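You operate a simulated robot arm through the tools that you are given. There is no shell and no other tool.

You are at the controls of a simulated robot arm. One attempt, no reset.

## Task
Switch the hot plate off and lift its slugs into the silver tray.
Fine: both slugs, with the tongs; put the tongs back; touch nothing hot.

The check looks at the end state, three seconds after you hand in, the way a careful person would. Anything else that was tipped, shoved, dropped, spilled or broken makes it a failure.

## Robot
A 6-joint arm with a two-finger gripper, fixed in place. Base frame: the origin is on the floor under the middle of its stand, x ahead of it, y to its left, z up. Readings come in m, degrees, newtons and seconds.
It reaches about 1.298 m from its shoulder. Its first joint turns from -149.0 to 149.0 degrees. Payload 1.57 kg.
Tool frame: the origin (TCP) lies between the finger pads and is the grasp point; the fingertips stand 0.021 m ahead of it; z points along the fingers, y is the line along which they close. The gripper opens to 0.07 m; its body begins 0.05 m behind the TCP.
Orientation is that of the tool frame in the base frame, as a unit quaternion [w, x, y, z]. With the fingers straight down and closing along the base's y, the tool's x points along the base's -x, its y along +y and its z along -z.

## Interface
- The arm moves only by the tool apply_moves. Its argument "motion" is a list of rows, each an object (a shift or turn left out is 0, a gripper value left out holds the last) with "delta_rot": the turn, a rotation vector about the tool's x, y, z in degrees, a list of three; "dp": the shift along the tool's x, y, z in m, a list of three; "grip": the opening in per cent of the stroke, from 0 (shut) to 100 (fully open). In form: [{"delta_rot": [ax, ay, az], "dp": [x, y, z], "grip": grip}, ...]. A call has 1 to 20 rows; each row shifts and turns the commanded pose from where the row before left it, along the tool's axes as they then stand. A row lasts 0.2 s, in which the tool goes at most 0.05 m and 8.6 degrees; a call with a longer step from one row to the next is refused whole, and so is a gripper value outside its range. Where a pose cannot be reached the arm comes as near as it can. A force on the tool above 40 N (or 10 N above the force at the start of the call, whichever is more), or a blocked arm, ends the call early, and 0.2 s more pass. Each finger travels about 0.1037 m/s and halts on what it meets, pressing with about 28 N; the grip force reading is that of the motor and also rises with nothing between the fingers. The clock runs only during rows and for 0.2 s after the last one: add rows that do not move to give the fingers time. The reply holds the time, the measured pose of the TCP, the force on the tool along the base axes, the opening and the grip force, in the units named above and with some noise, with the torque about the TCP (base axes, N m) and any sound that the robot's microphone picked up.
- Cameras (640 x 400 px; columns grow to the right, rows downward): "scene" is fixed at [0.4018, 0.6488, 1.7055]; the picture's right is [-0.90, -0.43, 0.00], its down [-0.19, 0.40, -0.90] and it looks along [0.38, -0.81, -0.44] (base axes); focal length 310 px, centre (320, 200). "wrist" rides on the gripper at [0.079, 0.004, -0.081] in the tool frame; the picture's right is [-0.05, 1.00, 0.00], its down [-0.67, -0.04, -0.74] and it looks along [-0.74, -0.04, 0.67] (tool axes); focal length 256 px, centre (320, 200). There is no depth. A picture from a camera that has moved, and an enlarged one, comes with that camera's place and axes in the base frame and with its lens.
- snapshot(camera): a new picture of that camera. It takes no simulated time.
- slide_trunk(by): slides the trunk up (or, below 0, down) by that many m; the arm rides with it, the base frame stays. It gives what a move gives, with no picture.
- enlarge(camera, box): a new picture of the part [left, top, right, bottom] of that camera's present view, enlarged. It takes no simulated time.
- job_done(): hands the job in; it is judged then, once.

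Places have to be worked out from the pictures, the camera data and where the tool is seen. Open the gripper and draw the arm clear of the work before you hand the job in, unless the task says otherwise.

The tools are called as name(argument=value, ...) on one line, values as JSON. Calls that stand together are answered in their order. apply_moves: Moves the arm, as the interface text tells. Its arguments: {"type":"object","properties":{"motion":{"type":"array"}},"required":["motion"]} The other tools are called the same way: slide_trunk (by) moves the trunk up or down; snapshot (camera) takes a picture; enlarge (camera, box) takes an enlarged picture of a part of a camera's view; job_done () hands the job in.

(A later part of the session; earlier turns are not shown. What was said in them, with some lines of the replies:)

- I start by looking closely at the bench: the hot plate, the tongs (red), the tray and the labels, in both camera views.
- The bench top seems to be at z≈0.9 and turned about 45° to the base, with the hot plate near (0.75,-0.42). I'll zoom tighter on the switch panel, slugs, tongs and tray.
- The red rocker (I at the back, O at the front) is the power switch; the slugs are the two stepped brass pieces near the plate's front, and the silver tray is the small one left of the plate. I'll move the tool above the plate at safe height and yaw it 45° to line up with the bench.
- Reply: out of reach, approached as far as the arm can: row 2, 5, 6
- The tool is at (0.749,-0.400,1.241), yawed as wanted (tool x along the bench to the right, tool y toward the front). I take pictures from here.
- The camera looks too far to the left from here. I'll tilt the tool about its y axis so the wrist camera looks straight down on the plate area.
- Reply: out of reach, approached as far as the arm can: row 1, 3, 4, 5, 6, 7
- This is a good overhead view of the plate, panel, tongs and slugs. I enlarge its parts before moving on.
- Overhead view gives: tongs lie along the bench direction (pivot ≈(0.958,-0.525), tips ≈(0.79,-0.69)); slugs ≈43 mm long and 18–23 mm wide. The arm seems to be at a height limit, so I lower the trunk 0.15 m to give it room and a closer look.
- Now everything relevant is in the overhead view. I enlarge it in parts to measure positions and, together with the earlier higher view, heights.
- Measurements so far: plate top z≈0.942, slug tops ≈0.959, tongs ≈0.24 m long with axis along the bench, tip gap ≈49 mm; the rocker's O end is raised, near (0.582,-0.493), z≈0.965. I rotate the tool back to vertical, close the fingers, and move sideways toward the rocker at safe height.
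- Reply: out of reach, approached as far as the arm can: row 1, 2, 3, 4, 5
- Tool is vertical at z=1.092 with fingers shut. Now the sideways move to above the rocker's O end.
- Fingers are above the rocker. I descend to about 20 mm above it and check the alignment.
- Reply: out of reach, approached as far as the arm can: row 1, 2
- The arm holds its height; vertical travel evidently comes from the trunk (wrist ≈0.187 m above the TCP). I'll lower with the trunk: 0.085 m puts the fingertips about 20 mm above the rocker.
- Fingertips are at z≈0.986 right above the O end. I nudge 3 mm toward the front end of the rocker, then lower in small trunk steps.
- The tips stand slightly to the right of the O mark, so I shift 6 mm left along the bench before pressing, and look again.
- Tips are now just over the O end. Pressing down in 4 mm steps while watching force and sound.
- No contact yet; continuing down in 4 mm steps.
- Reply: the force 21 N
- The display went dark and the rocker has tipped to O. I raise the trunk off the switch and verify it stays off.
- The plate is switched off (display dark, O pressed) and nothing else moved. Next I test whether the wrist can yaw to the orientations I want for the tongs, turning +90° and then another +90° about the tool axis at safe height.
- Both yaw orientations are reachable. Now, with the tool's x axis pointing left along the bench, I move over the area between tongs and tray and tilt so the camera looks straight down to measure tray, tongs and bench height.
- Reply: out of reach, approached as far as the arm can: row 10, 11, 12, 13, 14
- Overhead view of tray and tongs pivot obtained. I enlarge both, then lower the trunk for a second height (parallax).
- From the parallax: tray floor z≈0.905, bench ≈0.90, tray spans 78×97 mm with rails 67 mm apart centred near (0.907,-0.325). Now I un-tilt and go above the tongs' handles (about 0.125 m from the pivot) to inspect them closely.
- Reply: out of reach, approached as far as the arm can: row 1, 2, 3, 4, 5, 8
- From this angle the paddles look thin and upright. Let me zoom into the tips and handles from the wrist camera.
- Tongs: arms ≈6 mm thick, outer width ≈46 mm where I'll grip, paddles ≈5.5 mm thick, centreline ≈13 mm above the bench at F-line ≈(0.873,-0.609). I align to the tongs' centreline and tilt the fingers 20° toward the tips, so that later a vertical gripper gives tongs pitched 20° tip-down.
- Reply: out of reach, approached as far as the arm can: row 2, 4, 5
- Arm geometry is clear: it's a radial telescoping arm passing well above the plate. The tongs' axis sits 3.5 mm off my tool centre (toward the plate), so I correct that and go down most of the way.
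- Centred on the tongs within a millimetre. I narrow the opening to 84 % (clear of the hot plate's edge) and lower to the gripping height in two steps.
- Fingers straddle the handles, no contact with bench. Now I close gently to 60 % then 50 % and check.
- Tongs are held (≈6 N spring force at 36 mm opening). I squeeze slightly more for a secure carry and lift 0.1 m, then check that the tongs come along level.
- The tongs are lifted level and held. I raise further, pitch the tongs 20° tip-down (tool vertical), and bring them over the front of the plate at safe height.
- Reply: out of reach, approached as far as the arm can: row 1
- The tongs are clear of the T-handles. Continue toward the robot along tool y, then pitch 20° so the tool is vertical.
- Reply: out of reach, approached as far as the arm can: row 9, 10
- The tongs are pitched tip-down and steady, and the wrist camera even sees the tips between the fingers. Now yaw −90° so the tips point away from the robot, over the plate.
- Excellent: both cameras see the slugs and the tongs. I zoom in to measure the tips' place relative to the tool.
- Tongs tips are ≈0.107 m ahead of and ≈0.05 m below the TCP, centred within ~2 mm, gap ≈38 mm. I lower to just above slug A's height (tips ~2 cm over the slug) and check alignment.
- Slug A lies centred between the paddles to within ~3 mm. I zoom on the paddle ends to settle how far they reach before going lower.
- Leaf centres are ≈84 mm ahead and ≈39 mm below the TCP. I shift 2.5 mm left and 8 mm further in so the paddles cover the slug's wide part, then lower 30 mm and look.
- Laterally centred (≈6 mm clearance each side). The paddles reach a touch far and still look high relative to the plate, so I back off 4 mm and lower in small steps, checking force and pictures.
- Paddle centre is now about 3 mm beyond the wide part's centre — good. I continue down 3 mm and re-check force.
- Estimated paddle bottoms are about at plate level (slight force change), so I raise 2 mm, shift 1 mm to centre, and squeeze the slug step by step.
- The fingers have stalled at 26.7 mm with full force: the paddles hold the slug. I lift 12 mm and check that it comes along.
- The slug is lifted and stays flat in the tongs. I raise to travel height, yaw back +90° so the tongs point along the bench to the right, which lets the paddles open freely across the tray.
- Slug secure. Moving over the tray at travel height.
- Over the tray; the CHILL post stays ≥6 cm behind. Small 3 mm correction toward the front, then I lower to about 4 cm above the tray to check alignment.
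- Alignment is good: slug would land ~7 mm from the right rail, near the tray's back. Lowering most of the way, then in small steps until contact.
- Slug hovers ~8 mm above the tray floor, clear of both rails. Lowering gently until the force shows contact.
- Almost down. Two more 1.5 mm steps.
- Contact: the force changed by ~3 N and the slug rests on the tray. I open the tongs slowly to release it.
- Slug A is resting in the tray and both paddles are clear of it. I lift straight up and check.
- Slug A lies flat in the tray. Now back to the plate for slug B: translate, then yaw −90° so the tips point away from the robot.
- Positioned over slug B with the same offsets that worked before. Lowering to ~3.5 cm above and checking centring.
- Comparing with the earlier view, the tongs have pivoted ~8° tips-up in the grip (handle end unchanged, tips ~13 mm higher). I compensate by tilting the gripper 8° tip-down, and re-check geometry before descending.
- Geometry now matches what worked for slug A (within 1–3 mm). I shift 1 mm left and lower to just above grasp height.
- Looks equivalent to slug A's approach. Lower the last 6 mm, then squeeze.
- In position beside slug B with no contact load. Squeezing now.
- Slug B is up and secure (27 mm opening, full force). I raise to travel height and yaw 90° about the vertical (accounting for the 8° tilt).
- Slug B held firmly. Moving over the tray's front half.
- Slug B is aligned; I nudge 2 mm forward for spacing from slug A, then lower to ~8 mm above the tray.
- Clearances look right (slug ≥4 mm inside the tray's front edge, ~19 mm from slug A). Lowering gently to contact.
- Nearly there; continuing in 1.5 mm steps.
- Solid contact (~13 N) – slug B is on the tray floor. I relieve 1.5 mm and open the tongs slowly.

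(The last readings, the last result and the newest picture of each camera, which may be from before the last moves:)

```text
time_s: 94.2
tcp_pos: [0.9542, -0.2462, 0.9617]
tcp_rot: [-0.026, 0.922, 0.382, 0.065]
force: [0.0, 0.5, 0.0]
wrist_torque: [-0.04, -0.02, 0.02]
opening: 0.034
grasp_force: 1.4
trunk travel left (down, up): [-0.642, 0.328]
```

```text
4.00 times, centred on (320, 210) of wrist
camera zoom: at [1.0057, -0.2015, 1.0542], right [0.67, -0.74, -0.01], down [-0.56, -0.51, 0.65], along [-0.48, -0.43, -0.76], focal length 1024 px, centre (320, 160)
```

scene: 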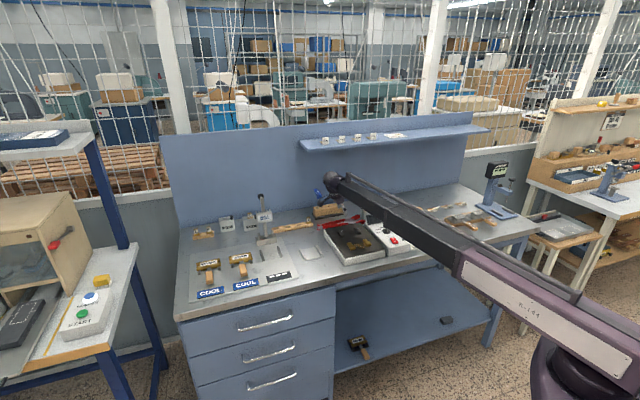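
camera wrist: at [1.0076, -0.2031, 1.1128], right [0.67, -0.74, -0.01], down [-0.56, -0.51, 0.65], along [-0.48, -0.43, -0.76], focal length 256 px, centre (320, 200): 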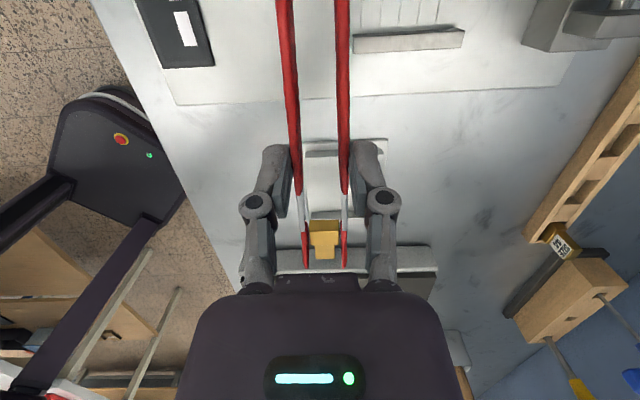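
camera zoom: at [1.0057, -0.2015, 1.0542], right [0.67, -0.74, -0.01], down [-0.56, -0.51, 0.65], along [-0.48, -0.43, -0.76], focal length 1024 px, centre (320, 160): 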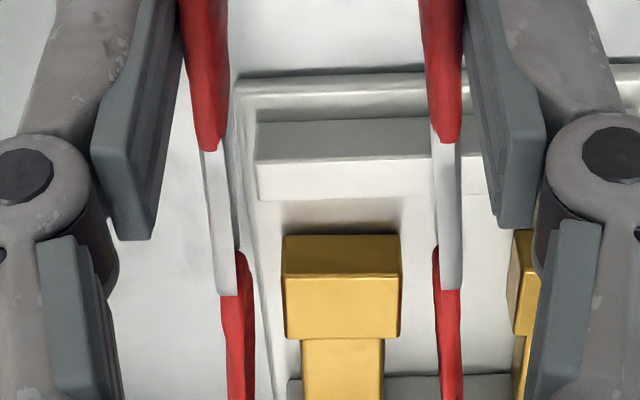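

Slug B is free, both paddles clear of both slugs. Lift straight up and inspect the tray.

slide_trunk(by=0.025)

slide_trunk(by=0.145)

enlarge(camera="scene", box=[288, 232, 336, 262])

snapshot(camera="wrist")

snapshot(camera="scene")

```text
time_s: 94.9
tcp_pos: [0.9553, -0.2464, 0.9887]
tcp_rot: [-0.026, 0.922, 0.381, 0.065]
force: [0.2, -0.7, -1.6]
wrist_torque: [0.01, 0.04, 0.0]
opening: 0.0324
grasp_force: 0.3
trunk travel left (down, up): [-0.667, 0.303]
```

```text
time_s: 96.7
tcp_pos: [0.9548, -0.2462, 1.1317]
tcp_rot: [-0.026, 0.922, 0.381, 0.064]
force: [0.0, 0.6, -0.6]
wrist_torque: [-0.03, 0.02, 0.01]
opening: 0.0344
grasp_force: 1.5
trunk travel left (down, up): [-0.812, 0.158]
```

```text
13.33 times, centred on (312, 247) of scene
camera zoom: at [0.4018, 0.6488, 1.7055], right [-0.9, -0.43, 0.0], down [-0.19, 0.4, -0.9], along [0.38, -0.81, -0.44], focal length 4133 px, centre (427, -427)
```

zoom: 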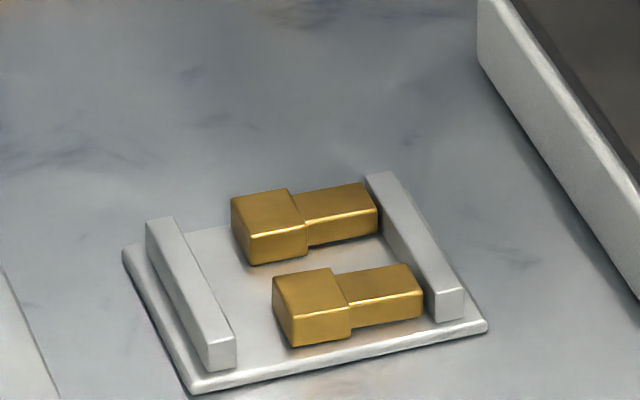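

```text
taken
camera wrist: at [1.0058, -0.2016, 1.2241], right [0.67, -0.74, -0.01], down [-0.56, -0.51, 0.65], along [-0.48, -0.43, -0.76], focal length 256 px, centre (320, 200)
```

wrist: 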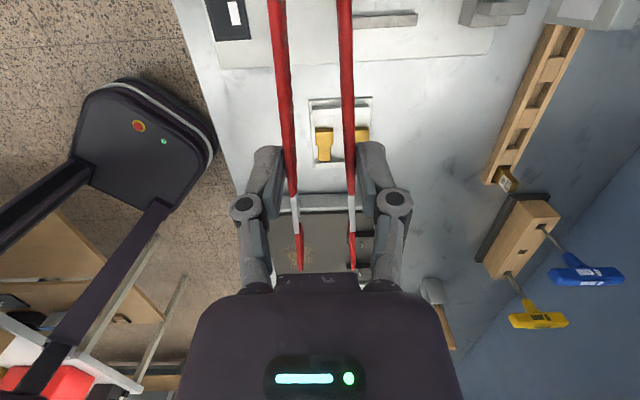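

```text
taken
```

scene: 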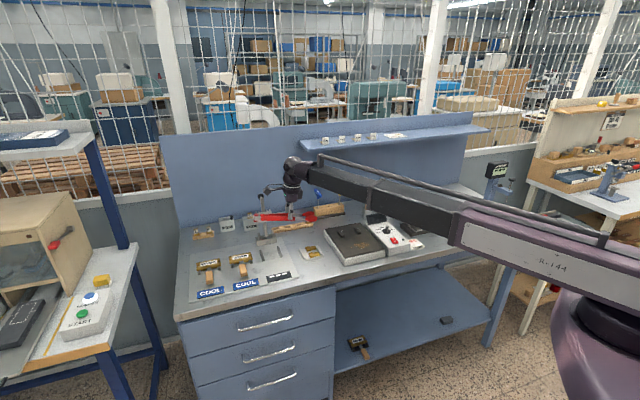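

Both slugs sit flat in the tray. Now to return the tongs: I first firm the hold and look at the tongs' attitude in the grip, since they have pivoted a bit.

apply_moves(motion=[{"grip": 42}, {"grip": 38}, {"grip": 35}, {}])

enlarge(camera="scene", box=[240, 190, 336, 250])

enlarge(camera="wrist", box=[256, 180, 384, 280])

```text
time_s: 97.7
tcp_pos: [0.9543, -0.2456, 1.1323]
tcp_rot: [-0.027, 0.922, 0.381, 0.065]
force: [0.0, 0.4, -1.1]
wrist_torque: [-0.01, 0.01, 0.0]
opening: 0.0251
grasp_force: 0.9
trunk travel left (down, up): [-0.812, 0.158]
```

```text
6.67 times, centred on (288, 220) of scene
camera zoom: at [0.4018, 0.6488, 1.7055], right [-0.9, -0.43, 0.0], down [-0.19, 0.4, -0.9], along [0.38, -0.81, -0.44], focal length 2067 px, centre (533, 67)
```

zoom: 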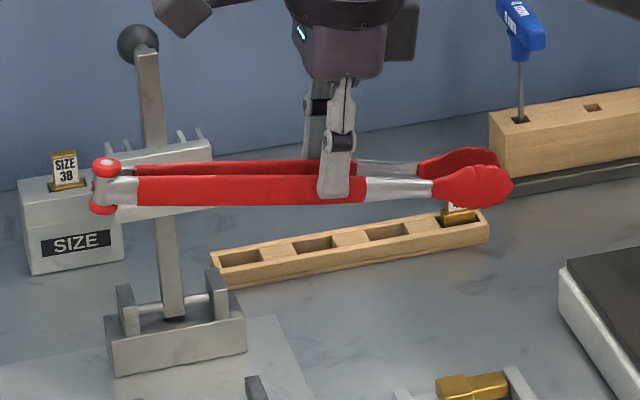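

```text
4.00 times, centred on (320, 230) of wrist
camera zoom: at [1.0057, -0.2015, 1.2243], right [0.67, -0.74, -0.01], down [-0.56, -0.51, 0.65], along [-0.48, -0.43, -0.76], focal length 1024 px, centre (320, 80)
```

zoom: 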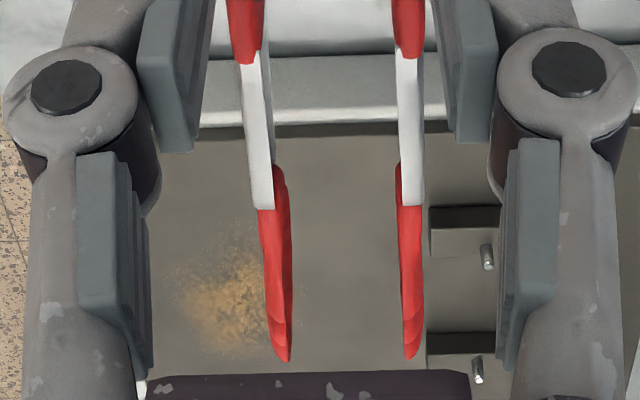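

The tongs now sit about 9–10° tip-down with the tool tilted +8°, so rotating −9.5° makes them level. I do that and travel back above their resting spot at height.

apply_moves(motion=[{"delta_rot": [0, -4.75, 0]}, {"delta_rot": [0, -4.75, 0]}, {}, {"dp": [-0.0395, 0.0245, 0.001]}, {"dp": [-0.0395, 0.0245, 0.001]}, {"dp": [-0.0395, 0.0245, 0.001]}, {"dp": [-0.0395, 0.0245, 0.001]}, {"dp": [-0.0395, 0.0245, 0.001]}, {"dp": [-0.0395, 0.0245, 0.001]}, {"dp": [-0.0395, 0.0245, 0.001]}, {"dp": [-0.0395, 0.0245, 0.001]}, {}])

enlarge(camera="scene", box=[300, 160, 396, 220])

snapshot(camera="wrist")

```text
time_s: 100.2
tcp_pos: [0.871, -0.6103, 1.1312]
tcp_rot: [0.004, 0.924, 0.382, -0.013]
force: [-0.1, 0.9, -1.4]
wrist_torque: [-0.02, 0.02, -0.05]
opening: 0.0251
grasp_force: 1.0
trunk travel left (down, up): [-0.812, 0.158]
```

```text
6.67 times, centred on (348, 190) of scene
camera zoom: at [0.4018, 0.6488, 1.7055], right [-0.9, -0.43, 0.0], down [-0.19, 0.4, -0.9], along [0.38, -0.81, -0.44], focal length 2067 px, centre (133, 267)
```

zoom: 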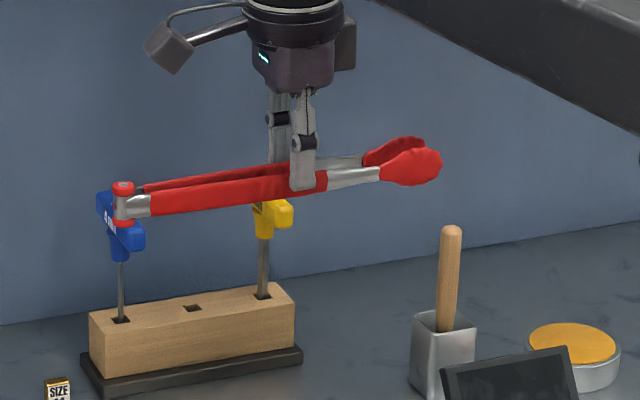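

```text
taken
camera wrist: at [0.932, -0.5547, 1.2103], right [0.67, -0.74, 0.0], down [-0.48, -0.43, 0.76], along [-0.57, -0.51, -0.65], focal length 256 px, centre (320, 200)
```

wrist: 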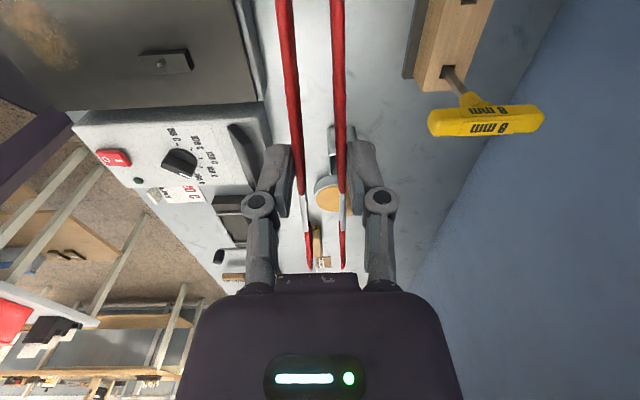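

Tongs are level again (pivot and tips within ~3 mm in height, same as at rest) and within 2 mm of their original line. Small correction, then lower toward the bench.

apply_moves(motion=[{"dp": [-0.0015, -0.0017, 0]}, {}])

slide_trunk(by=-0.15)

enlarge(camera="scene", box=[310, 200, 374, 240])

snapshot(camera="wrist")

```text
time_s: 100.8
tcp_pos: [0.869, -0.6091, 1.1305]
tcp_rot: [0.005, 0.924, 0.383, -0.012]
force: [0.8, 1.2, -1.6]
wrist_torque: [0.0, 0.01, 0.01]
opening: 0.0253
grasp_force: 1.3
trunk travel left (down, up): [-0.812, 0.158]
```

```text
time_s: 102.6
tcp_pos: [0.8682, -0.6085, 0.9809]
tcp_rot: [0.005, 0.924, 0.382, -0.012]
force: [0.0, -0.1, -0.9]
wrist_torque: [-0.04, -0.01, -0.01]
opening: 0.0258
grasp_force: 6.2
trunk travel left (down, up): [-0.662, 0.308]
```

```text
10.00 times, centred on (342, 220) of scene
camera zoom: at [0.4018, 0.6488, 1.7055], right [-0.9, -0.43, 0.0], down [-0.19, 0.4, -0.9], along [0.38, -0.81, -0.44], focal length 3100 px, centre (100, 0)
```

zoom: 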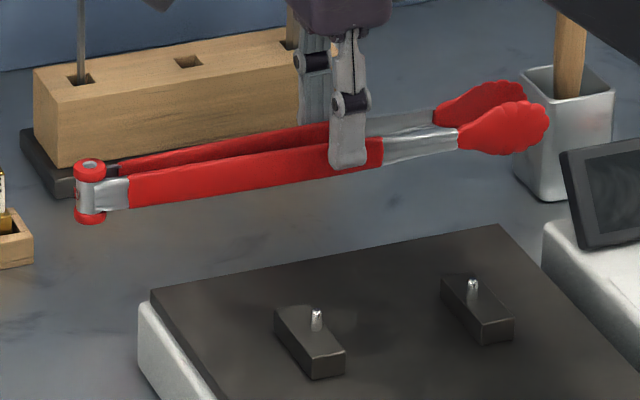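

```text
taken
camera wrist: at [0.9295, -0.5542, 1.0603], right [0.67, -0.74, 0.0], down [-0.48, -0.43, 0.76], along [-0.57, -0.51, -0.65], focal length 256 px, centre (320, 200)
```

wrist: 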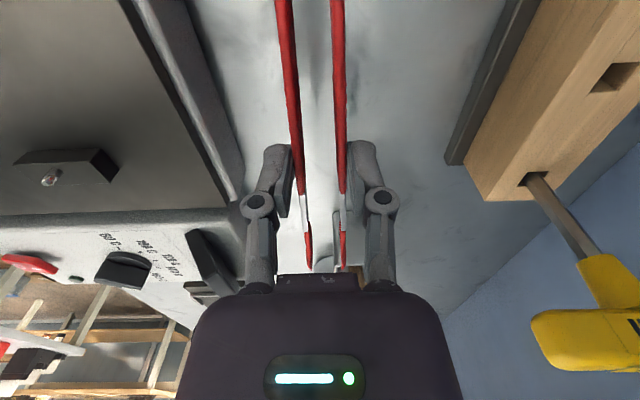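

Clear of cup, rack and plate. Lowering to just above the bench.

slide_trunk(by=-0.044)

enlarge(camera="scene", box=[310, 205, 374, 245])

```text
time_s: 103.5
tcp_pos: [0.8688, -0.609, 0.9374]
tcp_rot: [0.005, 0.924, 0.382, -0.011]
force: [-0.3, -0.5, -0.7]
wrist_torque: [-0.02, 0.0, 0.0]
opening: 0.0251
grasp_force: 0.4
trunk travel left (down, up): [-0.618, 0.352]
```

```text
10.00 times, centred on (342, 225) of scene
camera zoom: at [0.4018, 0.6488, 1.7055], right [-0.9, -0.43, 0.0], down [-0.19, 0.4, -0.9], along [0.38, -0.81, -0.44], focal length 3100 px, centre (100, -50)
```

zoom: 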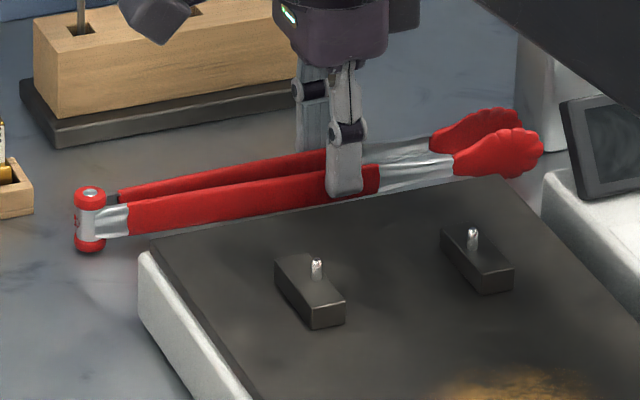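

Pivot and tips are within ~2 mm of the bench. Lower in small steps to contact.

slide_trunk(by=-0.002)

slide_trunk(by=-0.0015)

```text
time_s: 104.0
tcp_pos: [0.8682, -0.6089, 0.9357]
tcp_rot: [0.005, 0.924, 0.383, -0.012]
force: [-0.6, -0.1, 4.4]
wrist_torque: [-0.01, 0.06, -0.05]
opening: 0.0267
grasp_force: 7.5
trunk travel left (down, up): [-0.616, 0.354]
```

```text
time_s: 104.5
tcp_pos: [0.8685, -0.6081, 0.9325]
tcp_rot: [0.005, 0.924, 0.382, -0.012]
force: [-0.3, 0.4, -0.8]
wrist_torque: [-0.02, 0.01, 0.0]
opening: 0.0203
grasp_force: 0.2
trunk travel left (down, up): [-0.615, 0.355]
```

Contact was felt (4 N), then the grip reading shifted to 20 mm. I look before doing anything else.

enlarge(camera="scene", box=[310, 205, 374, 245])

snapshot(camera="wrist")

enlarge(camera="wrist", box=[240, 0, 400, 100])

```text
10.00 times, centred on (342, 225) of scene
camera zoom: at [0.4018, 0.6488, 1.7055], right [-0.9, -0.43, 0.0], down [-0.19, 0.4, -0.9], along [0.38, -0.81, -0.44], focal length 3100 px, centre (100, -50)
```

zoom: 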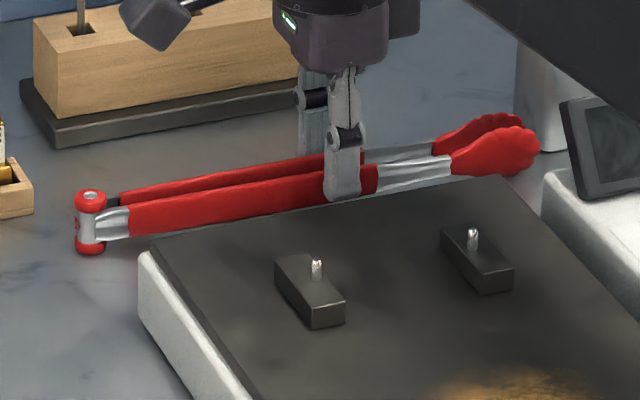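

```text
taken
camera wrist: at [0.9292, -0.5541, 1.013], right [0.67, -0.74, 0.0], down [-0.48, -0.43, 0.76], along [-0.57, -0.51, -0.65], focal length 256 px, centre (320, 200)
```

wrist: 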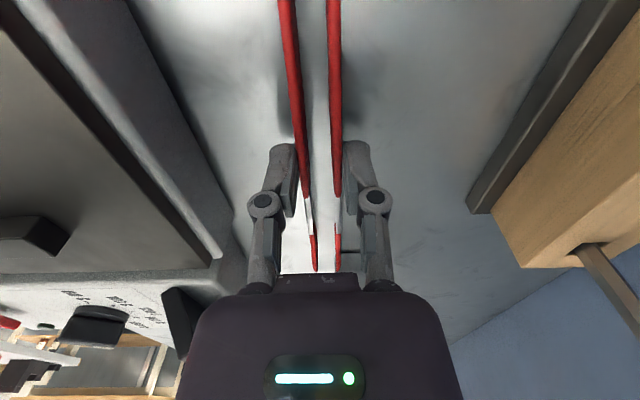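

```text
4.00 times, centred on (320, 50) of wrist
camera zoom: at [0.9292, -0.5541, 1.013], right [0.67, -0.74, 0.0], down [-0.48, -0.43, 0.76], along [-0.57, -0.51, -0.65], focal length 1024 px, centre (320, 800)
```

zoom: 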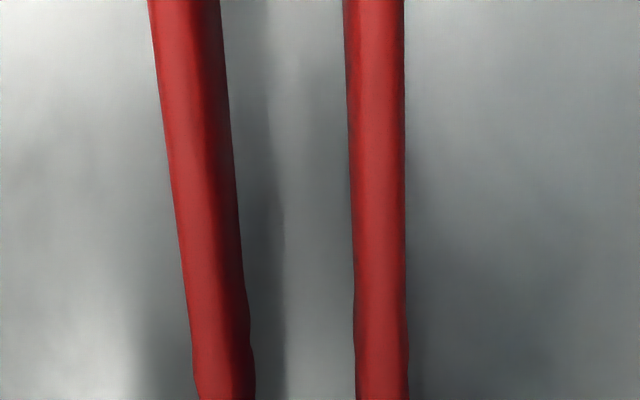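

The tongs look right, almost touching the bench. One more 1.5 mm down, then I open slowly.

slide_trunk(by=-0.0015)

enlarge(camera="scene", box=[312, 215, 344, 235])

enlarge(camera="scene", box=[342, 208, 374, 228])

```text
time_s: 105.0
tcp_pos: [0.8693, -0.6081, 0.9326]
tcp_rot: [0.005, 0.924, 0.382, -0.012]
force: [-0.2, -0.4, -1.3]
wrist_torque: [-0.02, -0.02, -0.02]
opening: 0.0206
grasp_force: 0.1
trunk travel left (down, up): [-0.613, 0.357]
```

```text
16.00 times, centred on (328, 225) of scene
camera zoom: at [0.4018, 0.6488, 1.7055], right [-0.9, -0.43, 0.0], down [-0.19, 0.4, -0.9], along [0.38, -0.81, -0.44], focal length 4960 px, centre (192, -200)
```

zoom: 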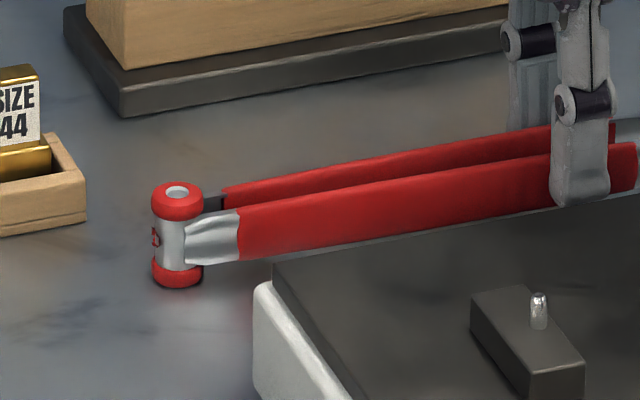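

```text
16.00 times, centred on (358, 218) of scene
camera zoom: at [0.4018, 0.6488, 1.7055], right [-0.9, -0.43, 0.0], down [-0.19, 0.4, -0.9], along [0.38, -0.81, -0.44], focal length 4960 px, centre (-288, -88)
```

zoom: 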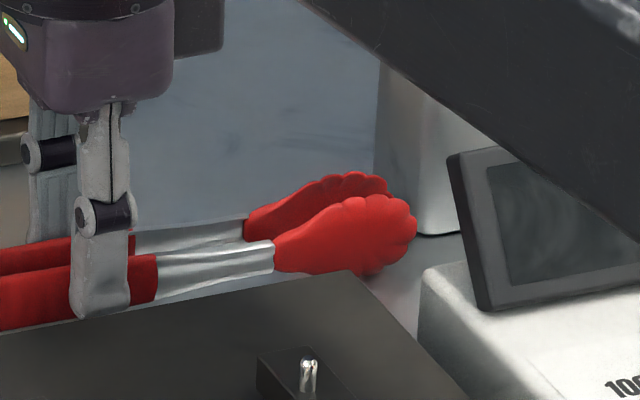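

The pivot appears to rest on the bench. I open the gripper gradually to 84 %, letting the tongs spring open in place.

apply_moves(motion=[{"grip": 40}, {"grip": 45}, {"grip": 50}, {"grip": 55}, {"grip": 60}, {"grip": 65}, {"grip": 70}, {"grip": 77}, {"grip": 84}, {}])

enlarge(camera="scene", box=[310, 205, 374, 245])

snapshot(camera="wrist")

```text
time_s: 107.2
tcp_pos: [0.8679, -0.6083, 0.9318]
tcp_rot: [0.004, 0.924, 0.382, -0.012]
force: [0.7, -0.2, 0.3]
wrist_torque: [0.0, -0.01, -0.01]
opening: 0.0591
grasp_force: 0.1
trunk travel left (down, up): [-0.613, 0.357]
```

```text
10.00 times, centred on (342, 225) of scene
camera zoom: at [0.4018, 0.6488, 1.7055], right [-0.9, -0.43, 0.0], down [-0.19, 0.4, -0.9], along [0.38, -0.81, -0.44], focal length 3100 px, centre (100, -50)
```

zoom: 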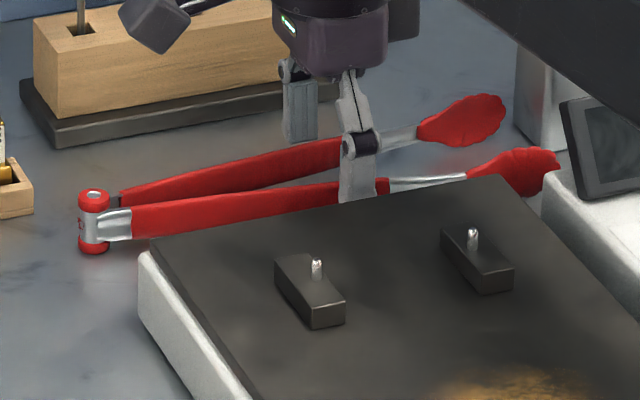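

```text
taken
camera wrist: at [0.9294, -0.5542, 1.0113], right [0.67, -0.74, 0.0], down [-0.48, -0.43, 0.76], along [-0.57, -0.51, -0.65], focal length 256 px, centre (320, 200)
```

wrist: 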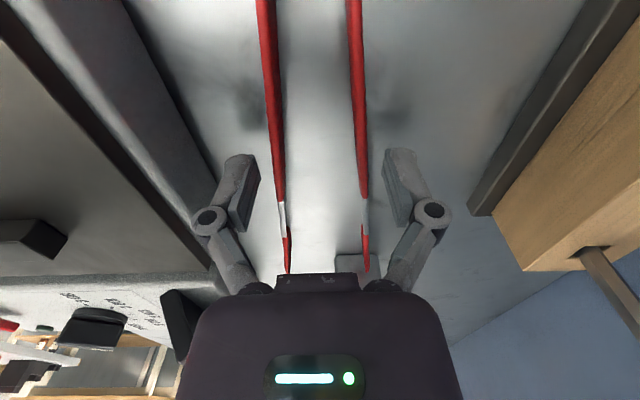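

The tongs are back where they lay (within ~2 mm of the original picture) and the fingers are clear on both sides. I lift straight up, then check everything.

slide_trunk(by=0.04)

enlarge(camera="scene", box=[310, 205, 374, 245])

slide_trunk(by=0.18)

```text
time_s: 108.0
tcp_pos: [0.8695, -0.6091, 0.9716]
tcp_rot: [0.005, 0.924, 0.382, -0.012]
force: [-0.4, -0.1, -0.7]
wrist_torque: [-0.03, -0.01, -0.01]
opening: 0.0589
grasp_force: 0.1
trunk travel left (down, up): [-0.653, 0.317]
```

```text
10.00 times, centred on (342, 225) of scene
camera zoom: at [0.4018, 0.6488, 1.7055], right [-0.9, -0.43, 0.0], down [-0.19, 0.4, -0.9], along [0.38, -0.81, -0.44], focal length 3100 px, centre (100, -50)
```

zoom: 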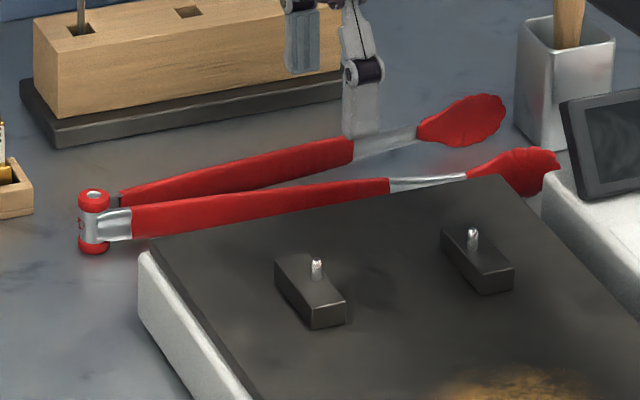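

```text
time_s: 110.0
tcp_pos: [0.8683, -0.6097, 1.1522]
tcp_rot: [0.005, 0.924, 0.381, -0.012]
force: [0.2, 0.4, -0.3]
wrist_torque: [0.0, -0.01, 0.0]
opening: 0.0588
grasp_force: 0.0
trunk travel left (down, up): [-0.833, 0.137]
```

The tongs remain in place. I draw the arm back toward the robot and open the gripper fully.

apply_moves(motion=[{"dp": [0, -0.046, 0], "grip": 100}, {"dp": [0, -0.046, 0]}, {"dp": [0, -0.046, 0]}, {"dp": [0, -0.046, 0]}, {"dp": [0, -0.046, 0]}, {"dp": [0, -0.046, 0]}, {"dp": [0, -0.046, 0]}, {"dp": [0, -0.046, 0]}, {"dp": [0, -0.046, 0]}, {}])

slide_trunk(by=0.1)

snapshot(camera="scene")

enlarge(camera="scene", box=[280, 180, 440, 280])

enlarge(camera="scene", box=[180, 195, 340, 295])

```text
time_s: 112.2
tcp_pos: [0.5756, -0.3176, 1.151]
tcp_rot: [0.004, 0.924, 0.381, -0.012]
force: [0.1, -0.4, 0.2]
wrist_torque: [0.0, -0.02, -0.03]
opening: 0.0699
grasp_force: 0.0
trunk travel left (down, up): [-0.833, 0.137]
```

```text
time_s: 113.6
tcp_pos: [0.5763, -0.318, 1.2526]
tcp_rot: [0.004, 0.924, 0.382, -0.012]
force: [-1.1, 0.4, -0.3]
wrist_torque: [0.03, -0.01, -0.02]
opening: 0.0701
grasp_force: 0.1
trunk travel left (down, up): [-0.933, 0.037]
```

```text
taken
```

scene: 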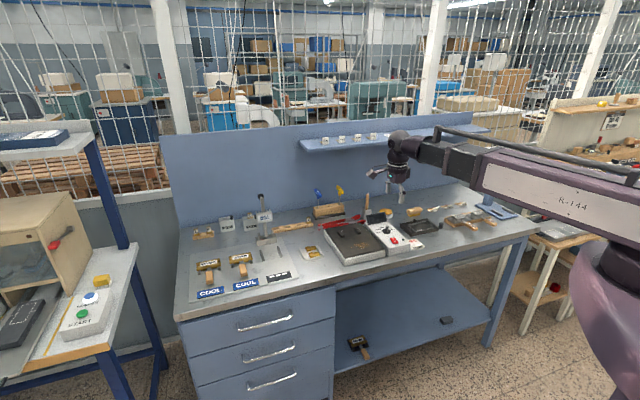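

```text
4.00 times, centred on (360, 230) of scene
camera zoom: at [0.4018, 0.6488, 1.7055], right [-0.9, -0.43, 0.0], down [-0.19, 0.4, -0.9], along [0.38, -0.81, -0.44], focal length 1240 px, centre (160, 80)
```

zoom: 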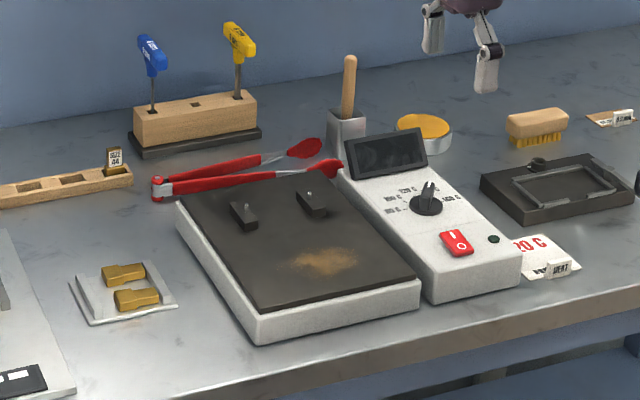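

```text
4.00 times, centred on (260, 245) of scene
camera zoom: at [0.4018, 0.6488, 1.7055], right [-0.9, -0.43, 0.0], down [-0.19, 0.4, -0.9], along [0.38, -0.81, -0.44], focal length 1240 px, centre (560, 20)
```

zoom: 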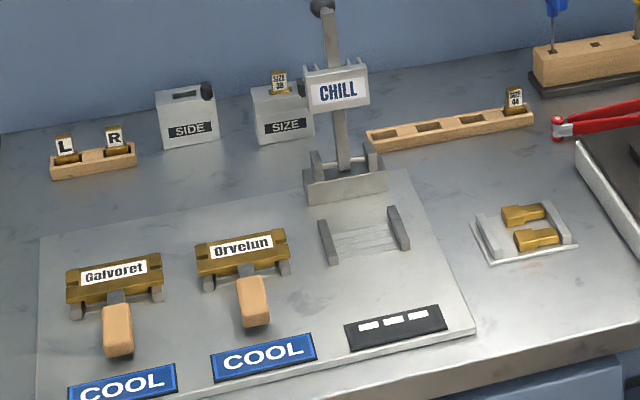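

Final check: display dark and rocker at O, both slugs flat in the silver tray, the tongs back in their place, everything else where it was, and the open gripper is clear of the bench. Handing in.

job_done()

```text
The job is handed in.
```

I switched the hot plate off and moved both slugs into the silver tray with the tongs. I've handed the job in; no verdict has come back yet.

- **Hot plate:** The rocker is pressed to O and the display is dark.
- **Slugs:** I took "slugs" to mean the two stepped brass pieces. Both lie flat in the tray, side by side between its rails.
- **Tongs:** They are back in their resting spot, within about 2 mm of where they started.
- **Hot surfaces:** The gripper never touched the plate or the slugs; only the tongs' red tips handled them. Those tips may have lightly brushed the plate once, while I was lowering them to the first slug.
- **Everything else:** In the final pictures nothing else has moved. The gripper is open and the arm is clear of the bench.

The tongs slowly tilted in the gripper during the work, so I adjusted the arm's angle to make up for it. It did not affect where the slugs or the tongs ended up.
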